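You operate a simulated robot arm through the tools that you are given. There is no shell and no other tool. Be economical: measure what you need, move in short steps, check, and stop when the job is done.

You are at the controls of a simulated two-armed robot. One attempt, no reset.

Task
Put the black corner board on the stack's edge and strap it tight.
Fine: pump till the gauge is in the green, seal once, then free the white lever. Set down upright: black corner board.

The check looks at the end state, three seconds after you hand in, the way a careful person would. Anything else that was tipped, shoved, dropped, spilled or broken makes it a failure. Lids that push on must go on centred and level and be pressed home; caps that screw on are set level and turned clockwise until they are tight.

Robot
Two 7-joint arms with fingered hands on one trunk, on a base that drives. Base frame: it is fixed to the floor where the robot stands at the start and does not move with it; the origin is under the middle of the robot, x ahead of it, y to its left, z up. Units: mm, rad, N and s.
The left shoulder is at the start at [70, 172, 1327], the right one opposite. Places, roughly: black lever [1300, -500, 1100]; green knob [1100, 0, 1000]; red lever [1400, -500, 1100]; reel knob [1300, 100, 1200]; white lever [1200, -400, 1100]; yellow lever [400, 100, 900]. Payload 5 kg a hand.
The tool frame of a hand sits at the grasp point between the pads (the TCP): z along the fingers, y along the line on which they close. The tips reach 43 mm beyond it. Largest opening 144 mm; the body of the gripper starts 50 mm behind the TCP. The gripper is a hand of 5 fingers: y runs from the thumb to the fingers, the wrist lies at [-21, -124, -221] in the tool frame, and closing takes about 1.5 s.
Orientation is that of the tool frame in the base frame, as a unit quaternion [w, x, y, z]. With the fingers straight down and the wrist toward the robot, the tool's x, y and z point along [0, 1, 0], [1, 0, 0] and [0, 0, -1] of the base frame.

Tools
- The arms move only by the tool send_rows. It takes "left_series", "right_series" or both (then of equal length, played together; a hand with none holds still); each is a list of rows, each a list of 7 numbers: the turn, a rotation vector about the tool's x, y, z in units of 60 degrees (1.0 is 60 degrees), then the shift along the tool's x, y, z in units of 100 mm (1.0 is 100 mm), then the opening, from 0 (shut) to 1 (fully open). In form: [[rx, ry, rz, tx, ty, tz, claw], ...]. A call has 1 to 10 rows; each row is the pose to reach, as a shift and turn from the pose commanded when the call began, along the tool's axes at that moment. A call with a number of a shift or a turn outside -1 to 1 is refused whole. Each row takes 0.2 s and may step no farther than 50 mm and 0.15 rad from the row before; otherwise, or with a gripper value out of range, the whole call is refused. Where a pose cannot be reached the arm comes as near as it can. A force on the tool above 50 N (or 10 N above the force at the start of the call, whichever is more), or a blocked arm, ends the call early, and 0.2 s more pass. Each finger travels about 45 mm/s and halts on what it meets, pressing with about 30 N; the grip force reading is that of the motor and also rises with nothing between the fingers. The clock runs only during rows and for 0.2 s after the last one: add rows that repeat a pose to give the fingers time. It gives the time, the measured TCP pose, the force on the tool (base axes), the opening and the grip force at its end, in the units of the frame above (readings bear some noise), with the torque about the TCP (base axes, N m) and any sound that the robot's microphone picked up.
- Cameras (640 x 400 px; columns grow to the right, rows downward): "scene" is now at [137, -10.6, 1557.5]; the picture's right is [-0.13, -0.99, 0.00], its down [-0.62, 0.08, -0.78] and it looks along [0.78, -0.10, -0.62] (base axes); focal length 214 px, centre (320, 200). "left" rides on the left gripper at [-86, -108, -168] in its tool frame; the picture's right is [-0.80, -0.28, 0.53], its down [0.54, -0.73, 0.42] and it looks along [0.27, 0.63, 0.73] (tool axes); focal length 275 px, centre (320, 200). "right" rides on the right gripper at [86, -108, -168] in its tool frame; the picture's right is [-0.80, 0.28, -0.53], its down [-0.54, -0.73, 0.42] and it looks along [-0.27, 0.63, 0.73] (tool axes); focal length 275 px, centre (320, 200). There is no depth. A picture from a camera that has moved, and an enlarged one, comes with that camera's place and axes in the base frame and with its lens.
- get_image(camera): a new picture of that camera. It takes no simulated time.
- slide_trunk(by): slides the trunk up (or, below 0, down) by that many mm; the arms and the scene camera ride with it, the base frame stays. It gives what a move gives, with no picture.
- steer(legs): drives the robot by 1 to 6 legs, each [ahead, left, turn to the left] in mm, mm and rad, along the robot's own axes; the way and the turn of a leg run together, so that a leg with both is an arc; at most 1500 mm and 3.142 rad a leg. The arms and the cameras ride along, it lands a little off, and it stops where it bumps. It gives what a move gives.
- set_grasp(shape, hand): the hand has 5 fingers and takes this shape, open, in about a second: jaw (thumb against the fingers, like two jaws); tri (thumb and two fingers); tip (a fingertip pinch); poke (one finger out to press); point (the index stretched); flat (the hand flat); cup (the hand cupped); fist (a fist). The gripper value then closes the fingers along that shape, each until it touches; the sizes above hold for jaw. It gives what a move gives, with no picture.
- turn_head(pan, tilt): turns the head with the scene camera to pan (to the left, within 1.501 rad either way) and tilt (down, from -0.506 to 1.204), counted from straight ahead of the robot. It gives what a move gives.
- inspect(camera, box): a new picture of the part [left, top, right, bottom] of that camera's present view, enlarged. It takes no simulated time.
- finish_job(): hands the job in; it is judged then, once.

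Go step by step. Nothing tells you exact positions but the pictures and the camera data: compare them with the known pose of the tool, close in by small moves and look again before you grip or let go. The budget is 120 turns and 92 pictures, counting those below and the enlarged ones. Unless the task says otherwise, let go and move clear before handing in.

The tools are called after "Call:" as a command line: name --argument value ..., lists and objects as JSON in quotes. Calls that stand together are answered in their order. send_rows: Moves the arms, as the interface text tells. Its arguments: {"type":"object","properties":{"left_series":{"type":"array"},"right_series":{"type":"array"}},"required":[]} The other tools are called the same way: slide_trunk (by) slides the trunk up or down; set_grasp (shape, hand) gives the hand a shape; steer (legs) drives the base; turn_head (pan, tilt) turns the head that bears the scene camera; get_image (camera) takes a picture; inspect (camera, box) takes an enlarged picture of a part of a camera's view; finish_job () hands the job in.

At the start:

```text
time_s: 0.0
left_eef_pos: [758.3, 222.5, 1316.1]
left_tcp_rot: [0.0, 0.707, 0.708, 0.0]
left_contact_force: [-0.2, -0.2, -0.6]
left_wrist_torque: [0.0, 0.02, -0.03]
left_gripper_width: 143.6
left_grip_force: 0.0
left_shape: jaw
right_eef_pos: [701.6, -447.8, 1397.4]
right_tcp_rot: [-0.001, 0.707, 0.707, -0.001]
right_contact_force: [0.3, -0.4, -0.4]
right_wrist_torque: [0.0, 0.02, -0.03]
right_gripper_width: 143.3
right_grip_force: 0.1
right_shape: jaw
trunk travel left (down, up): [-425.0, 515.0]
robot x, y, heading: [-3.3, -3.1, -0.001]
head pan, tilt: [-0.134, 0.672]
```

scene: 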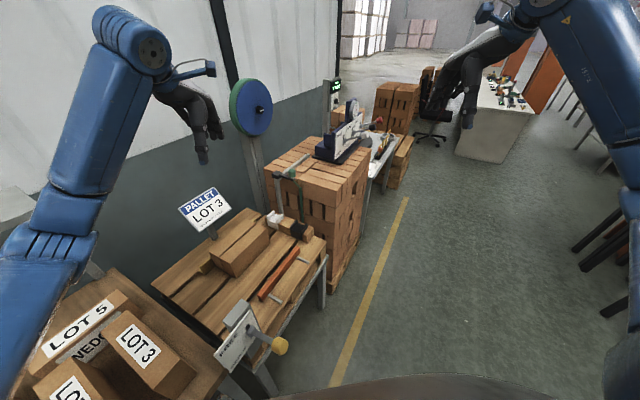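
right: 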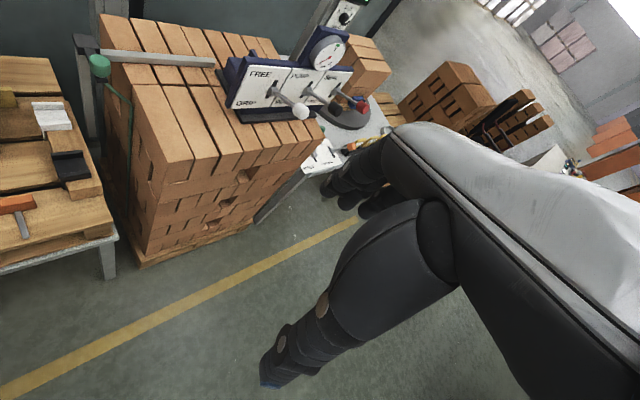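
left: 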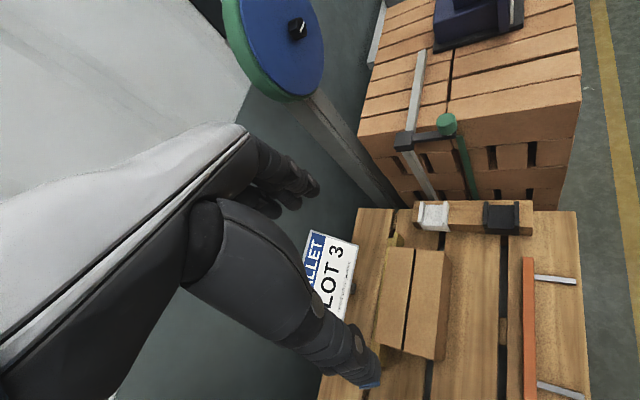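

I see a brick stack with a strapping tool on top, a reel on a post, and a table with corner boards (white, black). I'll look closer at the parts first.

Call:
inspect --camera "scene" --box '[220, 70, 420, 195]'

Call:
inspect --camera "right" --box '[60, 0, 400, 212]'

Call:
inspect --camera "scene" --box '[150, 180, 350, 305]'

Call:
inspect --camera "left" --box '[320, 0, 640, 200]'

```text
3.20 times, centred on (320, 132) of scene
camera zoom: at [137.0, -10.6, 1557.5], right [-0.13, -0.99, 0.0], down [-0.62, 0.08, -0.78], along [0.78, -0.1, -0.62], focal length 686 px, centre (320, 416)
```

zoom: 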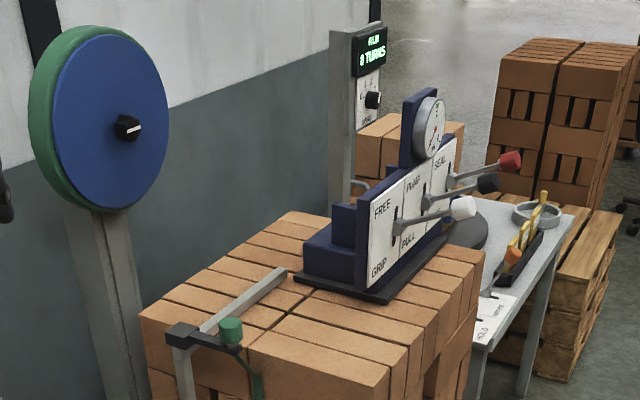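

```text
1.88 times, centred on (230, 106) of right
camera zoom: at [594.1, -363.1, 1565.6], right [0.28, -0.8, 0.53], down [-0.73, -0.54, -0.42], along [0.63, -0.27, -0.73], focal length 518 px, centre (489, 377)
```

zoom: 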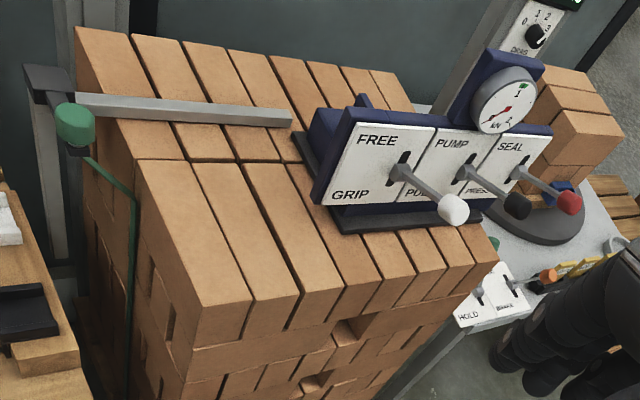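

```text
3.20 times, centred on (250, 242) of scene
camera zoom: at [137.0, -10.6, 1557.5], right [-0.13, -0.99, 0.0], down [-0.62, 0.08, -0.78], along [0.78, -0.1, -0.62], focal length 686 px, centre (544, 64)
```

zoom: 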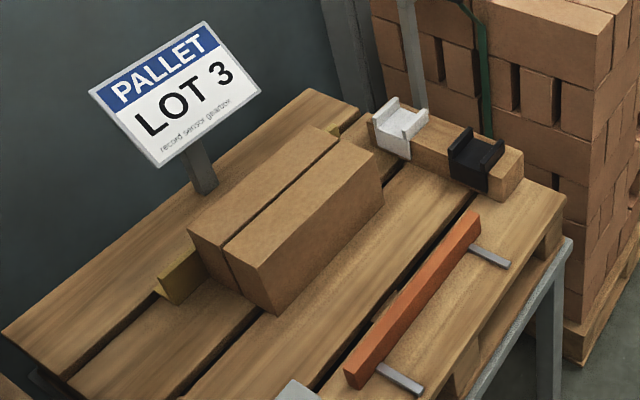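

```text
2.00 times, centred on (480, 100) of left
camera zoom: at [650.0, 136.7, 1483.4], right [-0.28, -0.8, -0.53], down [-0.73, 0.54, -0.42], along [0.63, 0.27, -0.73], focal length 551 px, centre (0, 400)
```

zoom: 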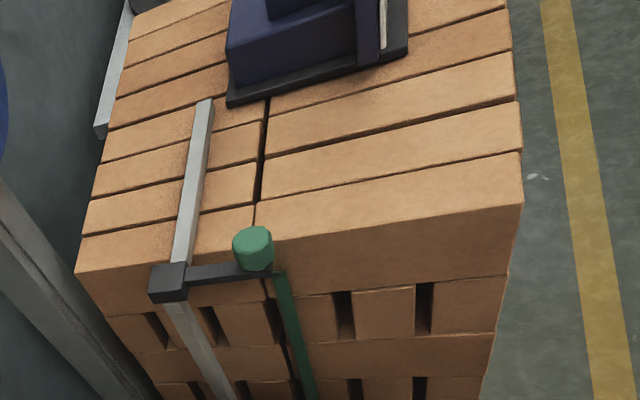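

The rig has labelled panels; I'll zoom in on the display, the gauge, the side table and the yellow lever panel.

Call:
inspect --camera "scene" --box '[320, 75, 368, 105]'

Call:
inspect --camera "right" --box '[210, 0, 390, 112]'

Call:
inspect --camera "scene" --box '[200, 290, 300, 370]'

Call:
inspect --camera "scene" --box '[310, 95, 410, 175]'

Call:
inspect --camera "scene" --box '[0, 270, 240, 400]'

Call:
inspect --camera "right" --box '[270, 110, 390, 190]'

```text
13.33 times, centred on (344, 90) of scene
camera zoom: at [137.0, -10.6, 1557.5], right [-0.13, -0.99, 0.0], down [-0.62, 0.08, -0.78], along [0.78, -0.1, -0.62], focal length 2860 px, centre (0, 1667)
```

zoom: 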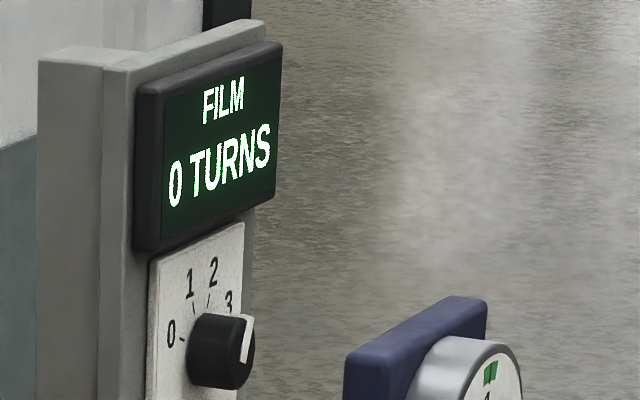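

```text
3.56 times, centred on (300, 56) of right
camera zoom: at [594.1, -363.1, 1565.6], right [0.28, -0.8, 0.53], down [-0.73, -0.54, -0.42], along [0.63, -0.27, -0.73], focal length 979 px, centre (391, 712)
```

zoom: 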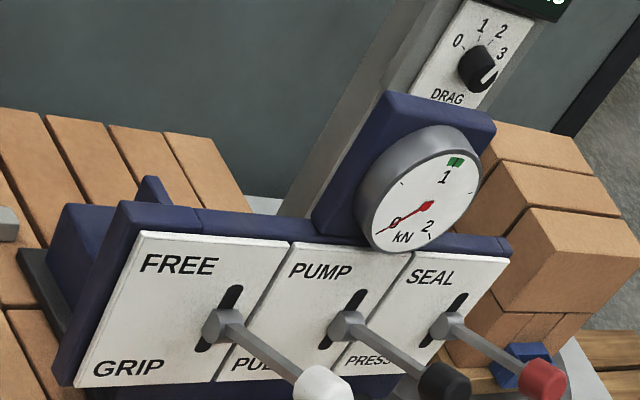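

```text
5.00 times, centred on (250, 330) of scene
camera zoom: at [137.0, -10.6, 1557.5], right [-0.13, -0.99, 0.0], down [-0.62, 0.08, -0.78], along [0.78, -0.1, -0.62], focal length 1072 px, centre (670, -450)
```

zoom: 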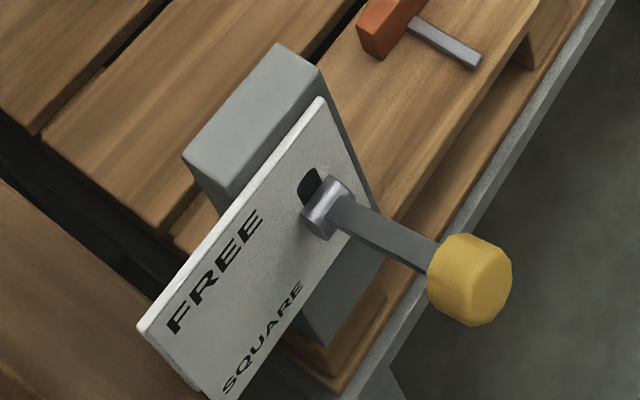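

```text
5.00 times, centred on (360, 135) of scene
camera zoom: at [137.0, -10.6, 1557.5], right [-0.13, -0.99, 0.0], down [-0.62, 0.08, -0.78], along [0.78, -0.1, -0.62], focal length 1072 px, centre (120, 525)
```

zoom: 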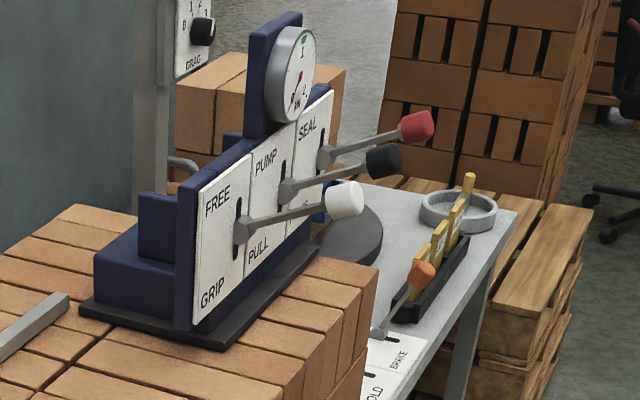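

```text
2.67 times, centred on (120, 335) of scene
camera zoom: at [137.0, -10.6, 1557.5], right [-0.13, -0.99, 0.0], down [-0.62, 0.08, -0.78], along [0.78, -0.1, -0.62], focal length 572 px, centre (853, -160)
```

zoom: 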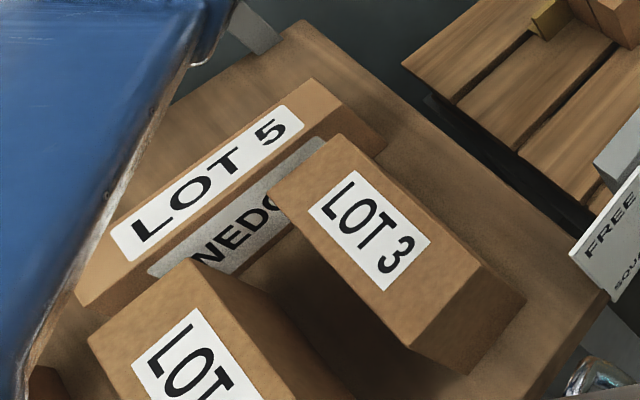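

```text
5.00 times, centred on (330, 150) of right
camera zoom: at [594.1, -363.1, 1565.6], right [0.28, -0.8, 0.53], down [-0.73, -0.54, -0.42], along [0.63, -0.27, -0.73], focal length 1376 px, centre (270, 450)
```

zoom: 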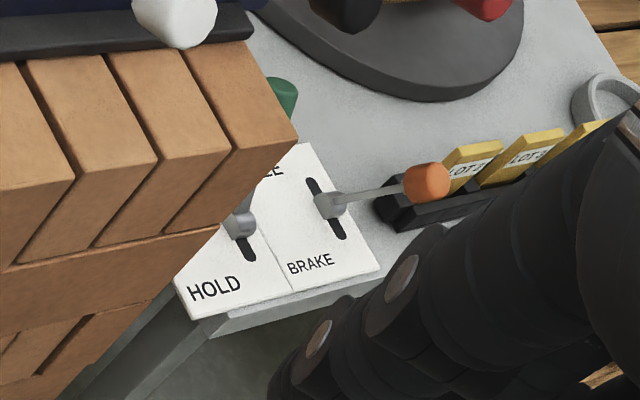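

The whole line is turned by about −0.63 rad from the base frame (stack ~[1015,10] near corner, table in front of it). I'll turn to face it squarely and slide along the aisle, then look again.

Call:
steer --legs '[[0, 0, 0.94], [-100, -750, 0]]'

Call:
turn_head --pan 0 --tilt 0.7

Call:
get_image --camera "scene"

```text
time_s: 6.5
left_eef_pos: [816.2, 222.0, 1317.2]
left_tcp_rot: [0.0, 0.306, 0.952, 0.0]
left_contact_force: [-0.7, -0.4, -0.7]
left_wrist_torque: [-0.01, -0.02, 0.0]
left_gripper_width: 143.7
left_grip_force: 0.1
left_shape: jaw
right_eef_pos: [1327.1, -215.9, 1399.4]
right_tcp_rot: [0.0, 0.307, 0.952, 0.0]
right_contact_force: [0.1, -0.2, -0.3]
right_wrist_torque: [-0.05, -0.05, -0.01]
right_gripper_width: 143.7
right_grip_force: 0.0
right_shape: jaw
trunk travel left (down, up): [-425.0, 515.0]
robot x, y, heading: [551.5, -524.6, 0.951]
head pan, tilt: [-0.134, 0.672]
```

```text
time_s: 7.2
left_eef_pos: [815.7, 220.9, 1317.0]
left_tcp_rot: [-0.001, 0.307, 0.952, 0.0]
left_contact_force: [0.3, -0.2, 0.4]
left_wrist_torque: [0.01, 0.03, 0.01]
left_gripper_width: 143.5
left_grip_force: 0.0
left_shape: jaw
right_eef_pos: [1327.3, -216.0, 1397.8]
right_tcp_rot: [0.001, 0.307, 0.952, 0.0]
right_contact_force: [0.7, -0.4, -0.4]
right_wrist_torque: [0.0, 0.0, 0.03]
right_gripper_width: 143.3
right_grip_force: 0.1
right_shape: jaw
trunk travel left (down, up): [-425.0, 515.0]
robot x, y, heading: [554.7, -524.0, 0.948]
head pan, tilt: [0.0, 0.7]
```

```text
78 pictures are left
camera scene: at [634.3, -413.8, 1555.1], right [0.81, -0.58, 0.0], down [-0.38, -0.52, -0.76], along [0.45, 0.62, -0.64], focal length 214 px, centre (320, 200)
```

scene: 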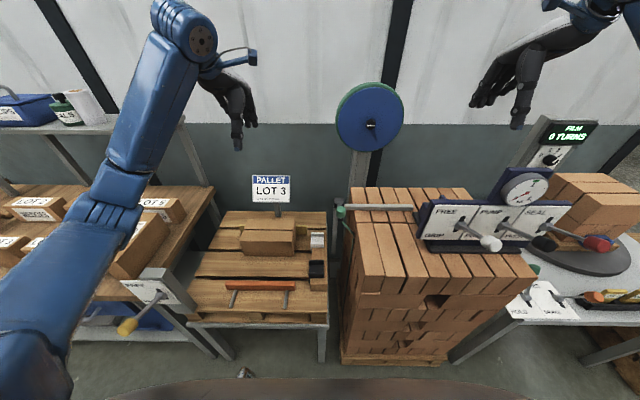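

Now I face the stack squarely. The black board lies on the block at the table's right; I'll zoom in on board, green knob and machine.

Call:
inspect --camera "scene" --box '[280, 180, 408, 300]'

Call:
inspect --camera "scene" --box '[400, 150, 580, 270]'

Call:
get_image --camera "left"

Call:
get_image --camera "right"

```text
3.33 times, centred on (344, 240) of scene
camera zoom: at [634.3, -413.8, 1555.1], right [0.81, -0.58, 0.0], down [-0.38, -0.52, -0.76], along [0.45, 0.62, -0.64], focal length 715 px, centre (240, 67)
```

zoom: 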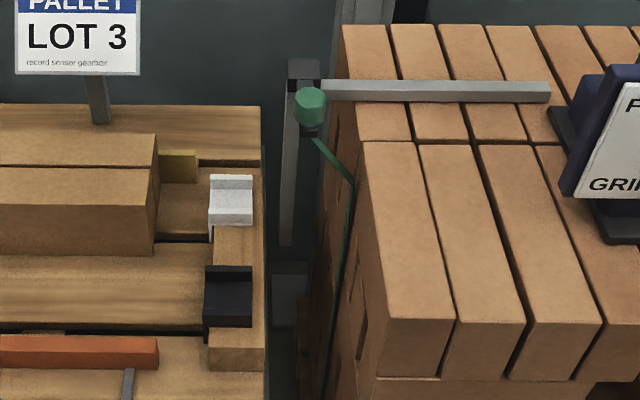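

```text
3.33 times, centred on (490, 210) of scene
camera zoom: at [634.3, -413.8, 1555.1], right [0.81, -0.58, 0.0], down [-0.38, -0.52, -0.76], along [0.45, 0.62, -0.64], focal length 715 px, centre (-247, 167)
```

zoom: 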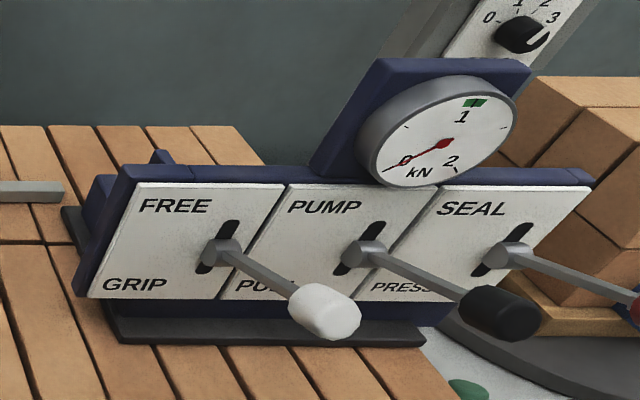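

```text
75 pictures are left
camera left: at [821.9, 83.5, 1483.4], right [0.48, -0.7, -0.53], down [-0.86, -0.27, -0.42], along [0.15, 0.66, -0.73], focal length 275 px, centre (320, 200)
```

left: 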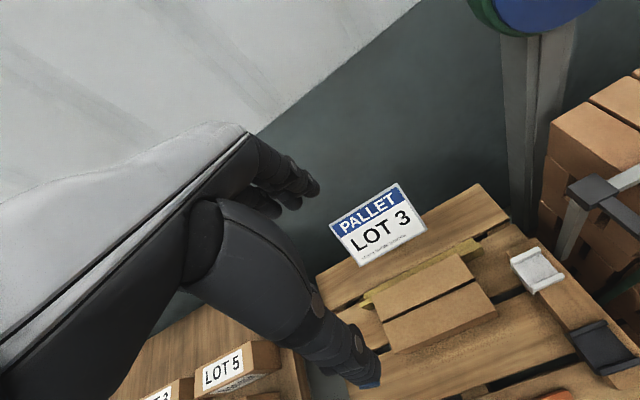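

```text
74 pictures are left
camera right: at [1194.8, -255.2, 1565.5], right [0.81, -0.23, 0.53], down [0.02, -0.91, -0.42], along [0.58, 0.35, -0.73], focal length 275 px, centre (320, 200)
```

right: 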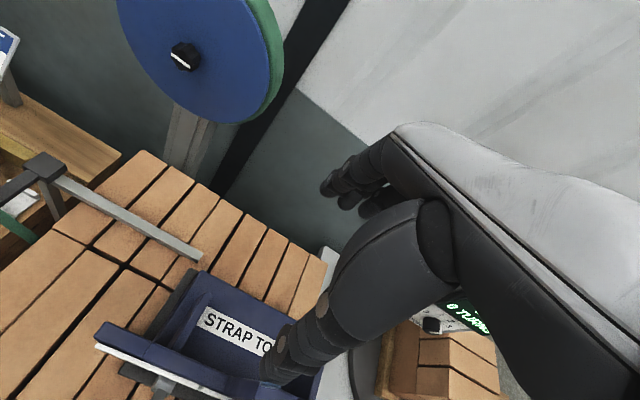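

Stack's left top edge runs at u≈897 (my aisle frame), top z≈945, the strap arrives there at v≈610; black board sits around u≈744, v≈527. I'll bring the left hand near the board for a close look.

Call:
send_rows --left_series '[[0, 0, 0, -0.25, -0.25, 0.25, 1], [0, 0, 0, -0.5, -0.5, 0.5, 1], [0, 0, 0, -0.75, -0.75, 0.75, 1], [0, 0, 0, -1, -1, 1, 1]]'

Call:
send_rows --left_series '[[0, 0, 0, -0.2, -0.2, 0.25, 1], [0, 0, 0, -0.4, -0.4, 0.5, 1], [0, 0, 0, -0.65, -0.5, 0.75, 1], [0, 0, 0, -0.8, -0.55, 1, 1]]'

Call:
get_image --camera "left"

Call:
get_image --camera "scene"

```text
time_s: 8.2
left_eef_pos: [839.3, 81.8, 1218.8]
left_tcp_rot: [0.0, 0.306, 0.952, 0.001]
left_contact_force: [0.0, 0.6, -0.9]
left_wrist_torque: [0.03, 0.0, 0.01]
left_gripper_width: 144.0
left_grip_force: 0.1
left_shape: jaw
right_eef_pos: [1326.9, -217.6, 1399.8]
right_tcp_rot: [0.0, 0.307, 0.952, 0.0]
right_contact_force: [0.4, -1.3, 0.0]
right_wrist_torque: [0.01, 0.0, -0.03]
right_gripper_width: 143.6
right_grip_force: 0.1
right_shape: jaw
trunk travel left (down, up): [-425.0, 515.0]
robot x, y, heading: [554.0, -525.5, 0.951]
head pan, tilt: [0.0, 0.7]
```

```text
time_s: 9.2
left_eef_pos: [871.9, -10.1, 1117.6]
left_tcp_rot: [-0.001, 0.306, 0.952, 0.0]
left_contact_force: [0.5, -0.7, 1.3]
left_wrist_torque: [0.01, 0.01, 0.01]
left_gripper_width: 143.8
left_grip_force: 0.0
left_shape: jaw
right_eef_pos: [1328.5, -215.7, 1398.6]
right_tcp_rot: [0.0, 0.306, 0.952, 0.0]
right_contact_force: [0.5, 0.0, 0.6]
right_wrist_torque: [0.03, -0.01, 0.03]
right_gripper_width: 143.6
right_grip_force: 0.0
right_shape: jaw
trunk travel left (down, up): [-425.0, 515.0]
robot x, y, heading: [556.4, -527.2, 0.946]
head pan, tilt: [0.0, 0.7]
```

```text
73 pictures are left
camera left: at [878.0, -147.3, 1284.7], right [0.48, -0.69, -0.53], down [-0.86, -0.27, -0.42], along [0.15, 0.67, -0.73], focal length 275 px, centre (320, 200)
```

left: 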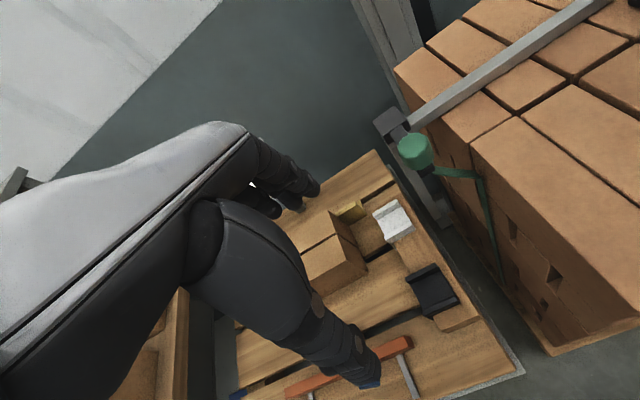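

```text
72 pictures are left
camera scene: at [634.5, -413.6, 1555.2], right [0.81, -0.58, 0.0], down [-0.38, -0.52, -0.76], along [0.45, 0.62, -0.64], focal length 214 px, centre (320, 200)
```

scene: 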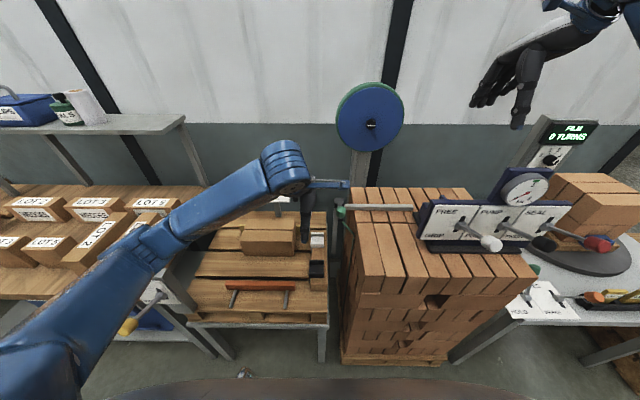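

The view is good; zoom on the boards and the green knob area.

Call:
inspect --camera "left" --box '[360, 180, 520, 340]'

Call:
inspect --camera "left" --box '[360, 70, 560, 200]'

```text
2.50 times, centred on (440, 260) of left
camera zoom: at [878.0, -147.3, 1284.7], right [0.48, -0.69, -0.53], down [-0.86, -0.27, -0.42], along [0.15, 0.67, -0.73], focal length 688 px, centre (20, 50)
```

zoom: 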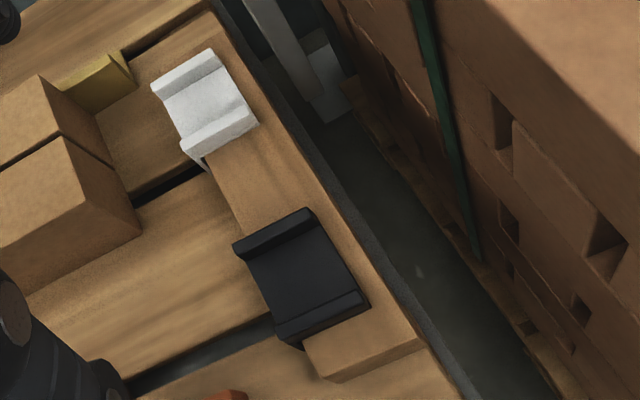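

```text
3.08 times, centred on (460, 135) of left
camera zoom: at [878.0, -147.3, 1284.7], right [0.48, -0.69, -0.53], down [-0.86, -0.27, -0.42], along [0.15, 0.67, -0.73], focal length 847 px, centre (-111, 400)
```

zoom: 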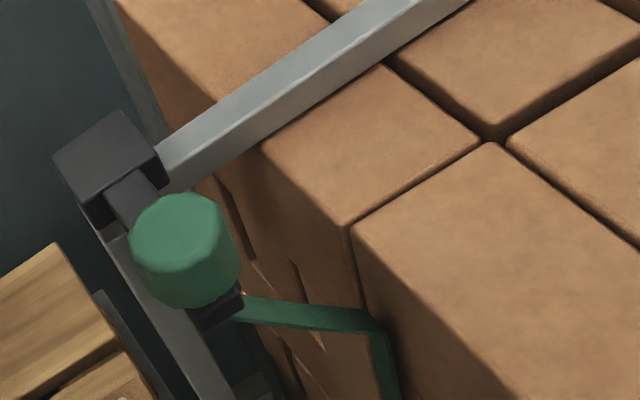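

Board: u 715–772, v 487–554, ridge tops z≈800, leg on its left side – same sense as needed on the stack's left edge. Strap arrives at v≈604, bar starts at v≈676, so I can grip across the two ridges. I lower the left hand above it.

Call:
send_rows --left_series '[[0, 0, 0, -0.1, 0.1, 0.3, 0.9], [0, 0, 0, -0.2, 0.15, 0.7, 0.8], [0, 0, 0, -0.32, 0.21, 1.0, 0.7], [0, 0, 0, -0.32, 0.21, 1.0, 0.7]]'

Call:
send_rows --left_series '[[0, 0, 0, 0, 0, 0.4, 0.7], [0, 0, 0, 0, 0, 0.8, 0.7], [0, 0, 0, 0, 0, 1, 0.7], [0, 0, 0, 0, 0, 1, 0.7]]'

Call:
get_image --camera "left"

Call:
inspect --camera "scene" --box '[260, 190, 388, 270]'

```text
time_s: 10.2
left_eef_pos: [909.1, -11.6, 1017.6]
left_tcp_rot: [0.0, 0.307, 0.952, 0.0]
left_contact_force: [0.2, -0.1, 0.7]
left_wrist_torque: [0.03, 0.0, 0.0]
left_gripper_width: 100.9
left_grip_force: 0.1
left_shape: jaw
right_eef_pos: [1327.3, -217.8, 1399.4]
right_tcp_rot: [0.0, 0.307, 0.952, 0.0]
right_contact_force: [0.2, -0.4, -1.1]
right_wrist_torque: [0.02, -0.03, 0.01]
right_gripper_width: 143.6
right_grip_force: 0.0
right_shape: jaw
trunk travel left (down, up): [-425.0, 515.0]
robot x, y, heading: [556.1, -525.7, 0.954]
head pan, tilt: [0.0, 0.7]
```

```text
time_s: 11.2
left_eef_pos: [909.6, -11.6, 916.8]
left_tcp_rot: [0.0, 0.306, 0.952, 0.001]
left_contact_force: [-0.2, -1.0, -0.7]
left_wrist_torque: [-0.01, 0.02, 0.0]
left_gripper_width: 101.2
left_grip_force: 0.1
left_shape: jaw
right_eef_pos: [1326.8, -215.8, 1398.7]
right_tcp_rot: [0.0, 0.307, 0.952, -0.001]
right_contact_force: [0.9, 0.0, 0.0]
right_wrist_torque: [-0.01, 0.0, 0.04]
right_gripper_width: 143.6
right_grip_force: 0.0
right_shape: jaw
trunk travel left (down, up): [-425.0, 515.0]
robot x, y, heading: [551.8, -524.9, 0.95]
head pan, tilt: [0.0, 0.7]
```

```text
69 pictures are left
camera left: at [915.3, -149.5, 1084.0], right [0.48, -0.7, -0.53], down [-0.86, -0.27, -0.42], along [0.15, 0.66, -0.73], focal length 275 px, centre (320, 200)
```

left: 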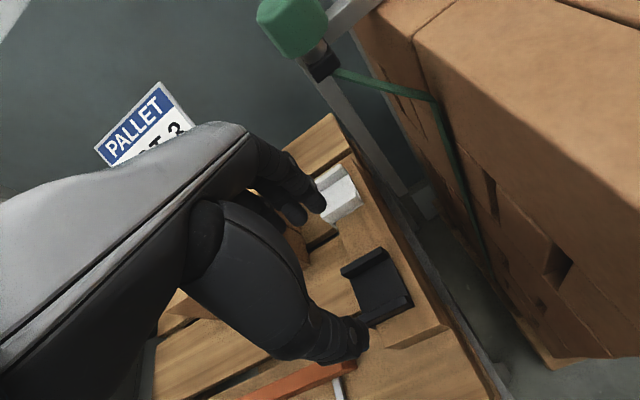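

```text
5.00 times, centred on (324, 230) of scene
camera zoom: at [634.0, -413.5, 1555.1], right [0.81, -0.58, 0.0], down [-0.38, -0.52, -0.76], along [0.45, 0.62, -0.64], focal length 1072 px, centre (300, 50)
```

zoom: 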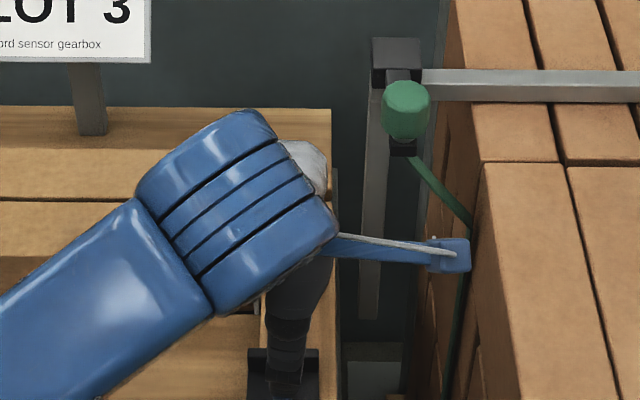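

Aligned within a few mm (board centre v≈518). I descend to fingertip height just above the block and look.

Call:
send_rows --left_series '[[0, 0, 0, 0, 0, 0.3, 0.7], [0, 0, 0, 0, -0.02, 0.55, 0.7], [0, 0, 0, 0, -0.02, 0.7, 0.7], [0, 0, 0, 0, -0.02, 0.78, 0.7], [0, 0, 0, 0, -0.02, 0.82, 0.7], [0, 0, 0, 0, -0.02, 0.82, 0.7]]'

Call:
get_image --camera "left"

Call:
inspect --camera "left" --box '[290, 160, 450, 260]'

```text
time_s: 12.6
left_eef_pos: [906.7, -11.9, 835.1]
left_tcp_rot: [0.0, 0.307, 0.952, -0.001]
left_contact_force: [-0.5, 0.0, 0.2]
left_wrist_torque: [-0.03, 0.02, 0.0]
left_gripper_width: 101.0
left_grip_force: 0.1
left_shape: jaw
right_eef_pos: [1325.7, -216.4, 1399.6]
right_tcp_rot: [0.0, 0.306, 0.952, -0.001]
right_contact_force: [0.6, 0.6, -0.2]
right_wrist_torque: [-0.01, 0.02, 0.01]
right_gripper_width: 143.6
right_grip_force: 0.0
right_shape: jaw
trunk travel left (down, up): [-425.0, 515.0]
robot x, y, heading: [548.1, -526.4, 0.949]
head pan, tilt: [0.0, 0.7]
```

```text
67 pictures are left
camera left: at [914.3, -150.6, 1001.6], right [0.48, -0.7, -0.53], down [-0.86, -0.27, -0.42], along [0.15, 0.66, -0.73], focal length 275 px, centre (320, 200)
```

left: 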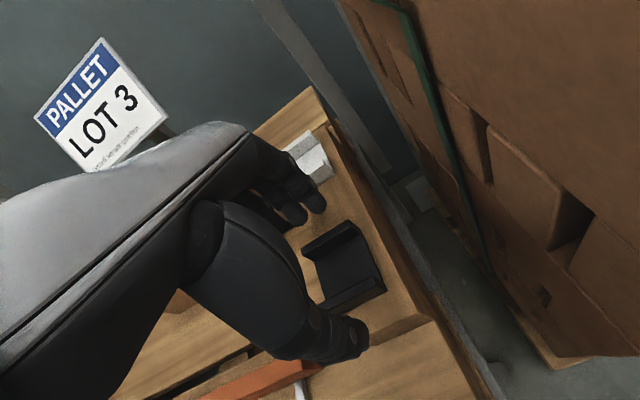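

```text
4.00 times, centred on (370, 210) of left
camera zoom: at [914.3, -150.6, 1001.6], right [0.48, -0.7, -0.53], down [-0.86, -0.27, -0.42], along [0.15, 0.66, -0.73], focal length 1101 px, centre (120, 160)
```

zoom: 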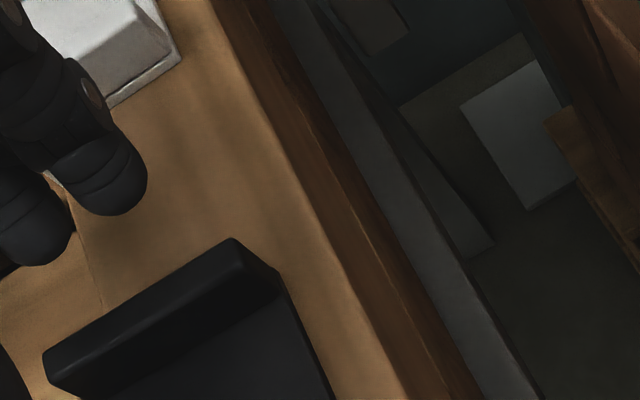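

Fingertips straddle the board as intended. A few mm lower, watching the force, then close.

Call:
send_rows --left_series '[[0, 0, 0, 0, 0, 0.03, 0.7], [0, 0, 0, 0, 0, 0.06, 0.7], [0, 0, 0, 0, 0, 0.06, 0.7]]'

Call:
send_rows --left_series '[[0, 0, 0, 0, 0, 0, 0.6], [0, 0, 0, 0, 0, 0, 0.5], [0, 0, 0, 0, 0, 0, 0.4], [0, 0, 0, 0, 0, 0, 0.38], [0, 0, 0, 0, 0, 0, 0.38], [0, 0, 0, 0, 0, 0, 0.38]]'

Call:
get_image --camera "left"

```text
time_s: 13.4
left_eef_pos: [908.8, -12.7, 829.0]
left_tcp_rot: [-0.001, 0.306, 0.952, 0.0]
left_contact_force: [-1.0, -0.5, -0.4]
left_wrist_torque: [-0.01, -0.02, -0.03]
left_gripper_width: 101.2
left_grip_force: 0.1
left_shape: jaw
right_eef_pos: [1327.6, -216.9, 1398.8]
right_tcp_rot: [0.0, 0.306, 0.952, 0.0]
right_contact_force: [0.6, -0.3, -0.7]
right_wrist_torque: [-0.02, -0.01, 0.0]
right_gripper_width: 143.3
right_grip_force: 0.0
right_shape: jaw
trunk travel left (down, up): [-425.0, 515.0]
robot x, y, heading: [553.0, -524.5, 0.947]
head pan, tilt: [0.0, 0.7]
```

```text
time_s: 14.8
left_eef_pos: [908.9, -13.0, 829.1]
left_tcp_rot: [0.001, 0.306, 0.952, 0.0]
left_contact_force: [-0.7, -0.7, 0.0]
left_wrist_torque: [0.04, -0.01, -0.02]
left_gripper_width: 55.3
left_grip_force: 0.1
left_shape: jaw
right_eef_pos: [1327.1, -216.8, 1397.6]
right_tcp_rot: [0.0, 0.306, 0.952, 0.0]
right_contact_force: [0.8, 0.6, 0.7]
right_wrist_torque: [0.01, 0.01, 0.01]
right_gripper_width: 143.7
right_grip_force: 0.0
right_shape: jaw
trunk travel left (down, up): [-425.0, 515.0]
robot x, y, heading: [550.5, -524.9, 0.948]
head pan, tilt: [0.0, 0.7]
```

```text
65 pictures are left
camera left: at [914.7, -150.9, 995.9], right [0.48, -0.7, -0.53], down [-0.86, -0.27, -0.42], along [0.15, 0.66, -0.73], focal length 275 px, centre (320, 200)
```

left: 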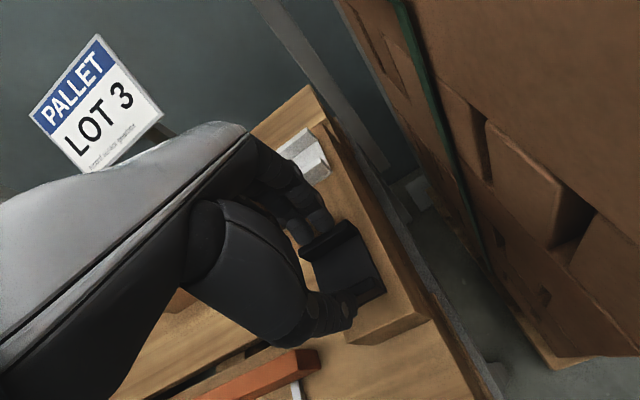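

The fingers closed to 55 mm without meeting anything; zoom to see how they sit relative to the ridges.

Call:
inspect --camera "left" --box '[260, 200, 420, 350]'

Call:
inspect --camera "scene" --box '[290, 240, 354, 290]'

```text
2.67 times, centred on (340, 275) of left
camera zoom: at [914.7, -150.9, 995.9], right [0.48, -0.7, -0.53], down [-0.86, -0.27, -0.42], along [0.15, 0.66, -0.73], focal length 734 px, centre (267, 0)
```

zoom: 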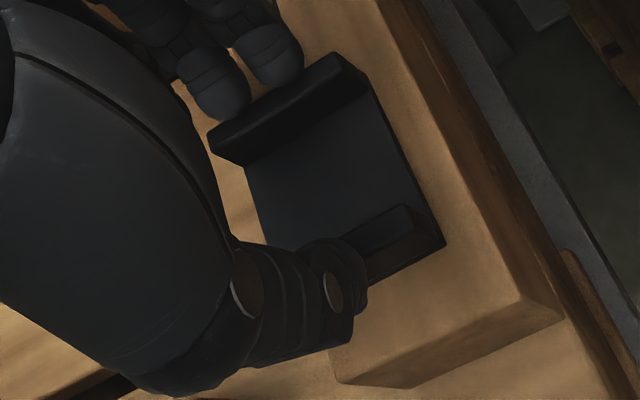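

```text
8.00 times, centred on (322, 265) of scene
camera zoom: at [634.0, -413.7, 1555.1], right [0.81, -0.58, 0.0], down [-0.38, -0.52, -0.76], along [0.45, 0.62, -0.64], focal length 1716 px, centre (304, -320)
```

zoom: 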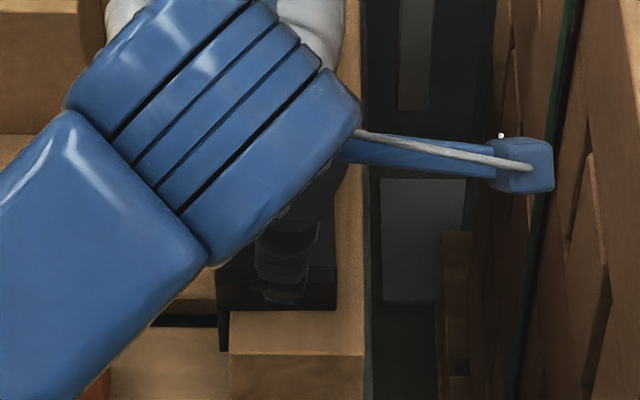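

Unclear whether the thumb is outside or above the near ridge; I close a little further and watch the grip force.

Call:
send_rows --left_series '[[0, 0, 0, 0, 0, 0, 0.34], [0, 0, 0, 0, 0, 0, 0.3], [0, 0, 0, 0, 0, 0, 0.3]]'

Call:
inspect --camera "left" --box '[260, 200, 420, 300]'

```text
time_s: 15.6
left_eef_pos: [907.8, -12.7, 831.0]
left_tcp_rot: [0.0, 0.306, 0.952, 0.0]
left_contact_force: [-1.2, -0.6, 2.9]
left_wrist_torque: [0.12, 0.01, 0.04]
left_gripper_width: 45.0
left_grip_force: 29.9
left_shape: jaw
right_eef_pos: [1328.1, -217.9, 1399.1]
right_tcp_rot: [0.0, 0.307, 0.952, 0.0]
right_contact_force: [-1.2, 0.2, -0.2]
right_wrist_torque: [-0.05, 0.05, -0.01]
right_gripper_width: 143.6
right_grip_force: 0.1
right_shape: jaw
trunk travel left (down, up): [-425.0, 515.0]
robot x, y, heading: [554.4, -525.4, 0.948]
head pan, tilt: [0.0, 0.7]
```

```text
4.00 times, centred on (340, 250) of left
camera zoom: at [914.5, -151.2, 996.2], right [0.48, -0.7, -0.53], down [-0.86, -0.27, -0.42], along [0.15, 0.66, -0.73], focal length 1101 px, centre (240, 0)
```

zoom: 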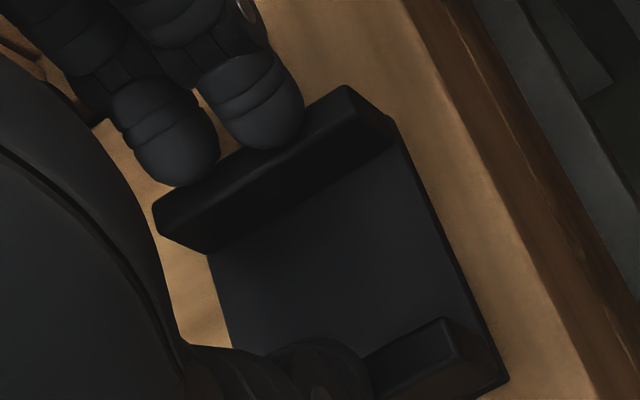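

Grip force rose to 30 N – something is held. I squeeze and lift gently by 20 mm and check.

Call:
send_rows --left_series '[[0, 0, 0, 0, 0, 0, 0.22], [0, 0, 0, 0, 0, 0, 0.22], [0, 0, 0, 0, 0, -0.05, 0.22], [0, 0, 0, 0, 0, -0.1, 0.22], [0, 0, 0, 0, 0, -0.2, 0.22], [0, 0, 0, 0, 0, -0.2, 0.22]]'

Call:
inspect --camera "left" --box '[260, 200, 420, 300]'

Call:
inspect --camera "scene" --box '[290, 240, 354, 290]'

```text
time_s: 17.0
left_eef_pos: [909.6, -12.3, 850.6]
left_tcp_rot: [-0.001, 0.306, 0.952, 0.0]
left_contact_force: [-0.4, -0.5, -1.7]
left_wrist_torque: [-0.01, 0.0, -0.01]
left_gripper_width: 44.8
left_grip_force: 30.0
left_shape: jaw
right_eef_pos: [1327.8, -216.6, 1398.7]
right_tcp_rot: [-0.001, 0.306, 0.952, -0.001]
right_contact_force: [-0.3, 0.4, -0.3]
right_wrist_torque: [0.01, -0.04, -0.03]
right_gripper_width: 143.7
right_grip_force: 0.0
right_shape: jaw
trunk travel left (down, up): [-425.0, 515.0]
robot x, y, heading: [556.8, -524.9, 0.951]
head pan, tilt: [0.0, 0.7]
```

```text
4.00 times, centred on (340, 250) of left
camera zoom: at [914.7, -151.6, 1017.1], right [0.48, -0.7, -0.53], down [-0.86, -0.27, -0.42], along [0.15, 0.66, -0.73], focal length 1101 px, centre (240, 0)
```

zoom: 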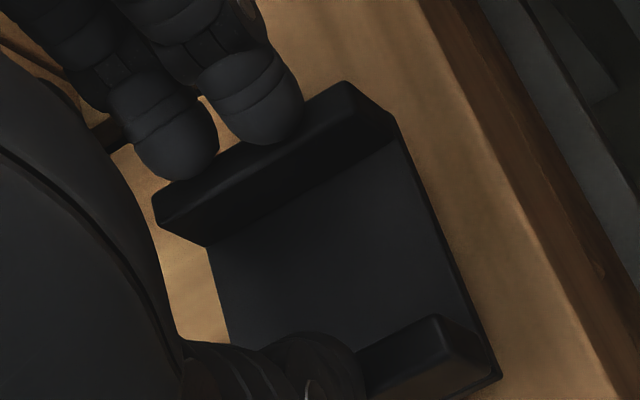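

```text
8.00 times, centred on (322, 265) of scene
camera zoom: at [634.0, -413.5, 1555.1], right [0.81, -0.58, 0.0], down [-0.38, -0.52, -0.76], along [0.45, 0.62, -0.64], focal length 1716 px, centre (304, -320)
```

zoom: 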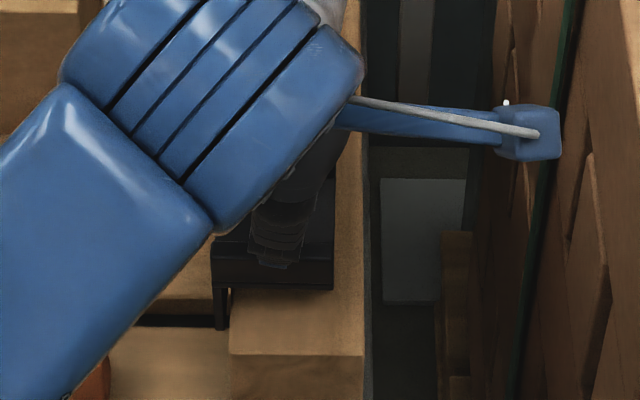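

The board is held and level. I lift it, carry it right at the near side of the knob, over the stack edge.

Call:
send_rows --left_series '[[0, 0, 0, 0, 0, -0.25, 0.22], [0, 0, 0, 0, 0, -0.5, 0.22], [0, 0, 0, 0, 0, -0.75, 0.22], [0, 0, 0, 0, 0, -1, 0.22]]'

Call:
send_rows --left_series '[[0, 0, 0, -0.1, 0, -0.3, 0.22], [0, 0, 0, -0.3, 0, -0.6, 0.22], [0, 0, 0, -0.55, 0, -0.85, 0.22], [0, 0, 0, -0.8, 0, -1, 0.22], [0, 0, 0, -1, 0, -1, 0.22]]'

Call:
send_rows --left_series '[[0, 0, 0, -0.3, 0, 0, 0.22], [0, 0, 0, -0.6, 0, 0, 0.22], [0, 0, 0, -0.6, 0, 0, 0.22]]'

Call:
get_image --camera "left"

Call:
inspect --camera "scene" --box '[290, 170, 450, 270]'

```text
time_s: 18.0
left_eef_pos: [910.0, -12.1, 948.1]
left_tcp_rot: [0.0, 0.306, 0.952, 0.0]
left_contact_force: [0.8, -0.4, -1.4]
left_wrist_torque: [0.0, 0.0, 0.0]
left_gripper_width: 44.8
left_grip_force: 29.7
left_shape: jaw
right_eef_pos: [1327.1, -216.6, 1398.6]
right_tcp_rot: [0.0, 0.307, 0.952, 0.0]
right_contact_force: [1.0, -0.6, 0.4]
right_wrist_torque: [-0.01, 0.0, -0.03]
right_gripper_width: 143.6
right_grip_force: 0.1
right_shape: jaw
trunk travel left (down, up): [-425.0, 515.0]
robot x, y, heading: [553.9, -526.9, 0.948]
head pan, tilt: [0.0, 0.7]
```

```text
time_s: 19.2
left_eef_pos: [982.0, -60.2, 1043.3]
left_tcp_rot: [-0.01, 0.3, 0.954, 0.005]
left_contact_force: [-2.7, -1.4, -0.7]
left_wrist_torque: [0.08, -0.01, 0.11]
left_gripper_width: 44.5
left_grip_force: 30.1
left_shape: jaw
right_eef_pos: [1326.3, -216.8, 1398.5]
right_tcp_rot: [-0.001, 0.307, 0.952, 0.0]
right_contact_force: [-0.5, 0.5, -0.4]
right_wrist_torque: [-0.03, 0.01, -0.02]
right_gripper_width: 143.5
right_grip_force: 0.0
right_shape: jaw
trunk travel left (down, up): [-425.0, 515.0]
robot x, y, heading: [554.6, -522.6, 0.948]
head pan, tilt: [0.0, 0.7]
```

```text
time_s: 19.7
left_eef_pos: [989.5, -53.6, 1035.8]
left_tcp_rot: [-0.035, 0.286, 0.957, 0.028]
left_contact_force: [-27.1, -36.7, 29.9]
left_wrist_torque: [1.14, -0.98, -0.17]
left_gripper_width: 38.2
left_grip_force: 30.1
left_shape: jaw
right_eef_pos: [1322.3, -224.1, 1401.2]
right_tcp_rot: [0.0, 0.306, 0.952, 0.002]
right_contact_force: [0.6, 0.8, -1.2]
right_wrist_torque: [-0.08, 0.06, 0.01]
right_gripper_width: 143.7
right_grip_force: 0.1
right_shape: jaw
trunk travel left (down, up): [-425.0, 515.0]
robot x, y, heading: [551.1, -525.7, 0.949]
head pan, tilt: [0.0, 0.7]
stopped in row 2 (left hand): the force on the tool passed its limit (the readings are from after the stop); the commanded pose is now the measured one
```

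```text
59 pictures are left
camera left: at [1009.6, -203.8, 1189.9], right [0.48, -0.63, -0.61], down [-0.87, -0.28, -0.4], along [0.09, 0.72, -0.69], focal length 275 px, centre (320, 200)
```

left: 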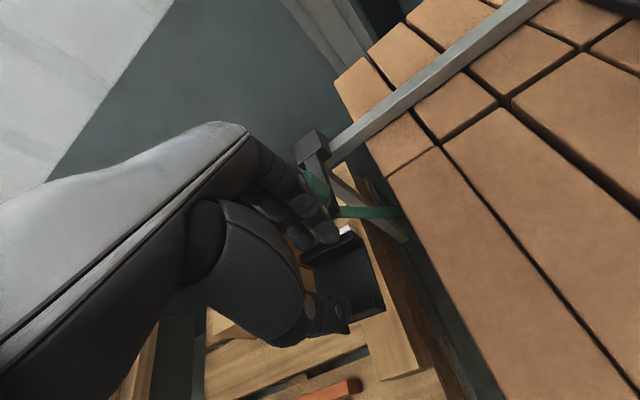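

```text
4.00 times, centred on (370, 220) of scene
camera zoom: at [629.3, -420.7, 1556.1], right [0.81, -0.58, 0.0], down [-0.37, -0.52, -0.77], along [0.45, 0.62, -0.64], focal length 858 px, centre (120, 120)
```

zoom: 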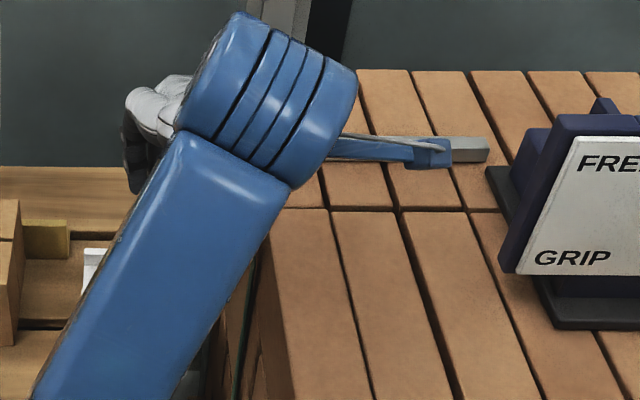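

My path grazed the green knob with the fingers (force −v). I back straight off toward the robot, restoring the orientation, and check the board and the knob.

Call:
send_rows --left_series '[[0, 0, 0, 0, -0.2, 0, 0.22], [0, 0, 0, 0, -0.5, 0, 0.22], [0.015, -0.04, 0.02, 0, -0.7, 0, 0.22], [0.031, -0.08, 0.039, 0, -0.9, 0, 0.22], [0.031, -0.08, 0.039, 0, -0.9, 0, 0.22]]'

Call:
get_image --camera "left"

Call:
inspect --camera "scene" --box '[290, 170, 450, 270]'

```text
time_s: 20.8
left_eef_pos: [947.1, -52.9, 1087.8]
left_tcp_rot: [-0.011, 0.283, 0.955, 0.084]
left_contact_force: [-0.5, 0.1, -1.0]
left_wrist_torque: [0.01, 0.01, 0.02]
left_gripper_width: 41.8
left_grip_force: 30.1
left_shape: jaw
right_eef_pos: [1326.9, -216.7, 1398.2]
right_tcp_rot: [-0.001, 0.307, 0.952, -0.001]
right_contact_force: [0.5, 0.5, -1.4]
right_wrist_torque: [-0.01, -0.02, 0.02]
right_gripper_width: 143.6
right_grip_force: 0.0
right_shape: jaw
trunk travel left (down, up): [-425.0, 515.0]
robot x, y, heading: [552.9, -521.0, 0.95]
head pan, tilt: [0.0, 0.7]
stopped in row 5 (left hand): the arm was blocked; the commanded pose is now the measured one
```

```text
57 pictures are left
camera left: at [955.0, -217.2, 1229.7], right [0.53, -0.58, -0.63], down [-0.84, -0.23, -0.49], along [0.14, 0.78, -0.61], focal length 275 px, centre (320, 200)
```

left: 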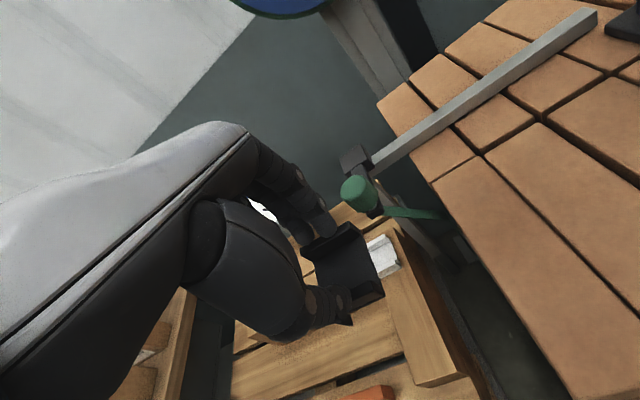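

```text
4.00 times, centred on (370, 220) of scene
camera zoom: at [634.0, -413.7, 1555.1], right [0.81, -0.58, 0.0], down [-0.38, -0.52, -0.76], along [0.45, 0.62, -0.64], focal length 858 px, centre (120, 120)
```

zoom: 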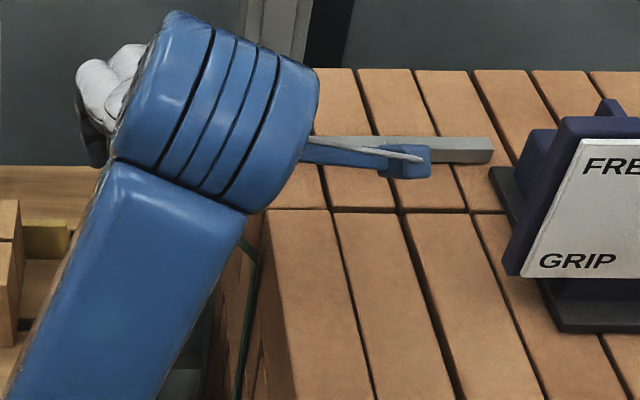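

Knob unchanged and board still gripped, but the left arm is at its limit crossing so far to the right. I back the base off and shift it right so the stack edge is on the left arm's own side.

Call:
steer --legs '[[-110, 0, 0], [0, -260, 0]]'

Call:
get_image --camera "left"

Call:
get_image --camera "scene"

```text
time_s: 23.4
left_eef_pos: [1093.6, -295.2, 1087.8]
left_tcp_rot: [-0.012, 0.285, 0.955, 0.083]
left_contact_force: [-0.6, 0.3, -0.3]
left_wrist_torque: [-0.01, -0.01, -0.01]
left_gripper_width: 41.8
left_grip_force: 30.5
left_shape: jaw
right_eef_pos: [1472.5, -458.4, 1399.0]
right_tcp_rot: [0.0, 0.307, 0.952, 0.0]
right_contact_force: [0.2, -0.6, 0.0]
right_wrist_torque: [-0.02, -0.02, 0.02]
right_gripper_width: 143.7
right_grip_force: 0.1
right_shape: jaw
trunk travel left (down, up): [-425.0, 515.0]
robot x, y, heading: [701.8, -769.1, 0.946]
head pan, tilt: [0.0, 0.7]
```

```text
55 pictures are left
camera left: at [1100.9, -458.6, 1229.1], right [0.53, -0.58, -0.62], down [-0.84, -0.23, -0.49], along [0.14, 0.78, -0.61], focal length 275 px, centre (320, 200)
```

left: 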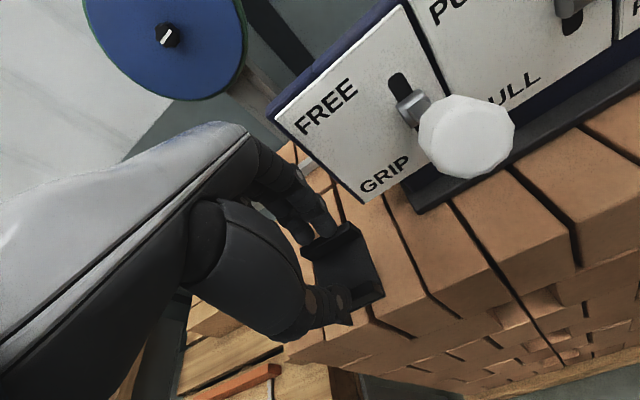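

```text
54 pictures are left
camera scene: at [779.9, -654.6, 1555.2], right [0.81, -0.58, 0.0], down [-0.38, -0.52, -0.76], along [0.45, 0.62, -0.64], focal length 214 px, centre (320, 200)
```

scene: 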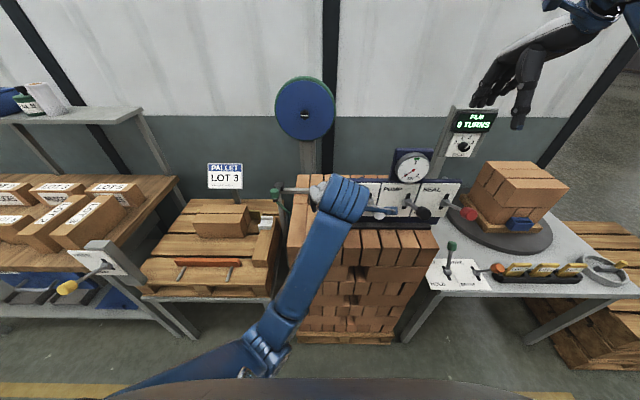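

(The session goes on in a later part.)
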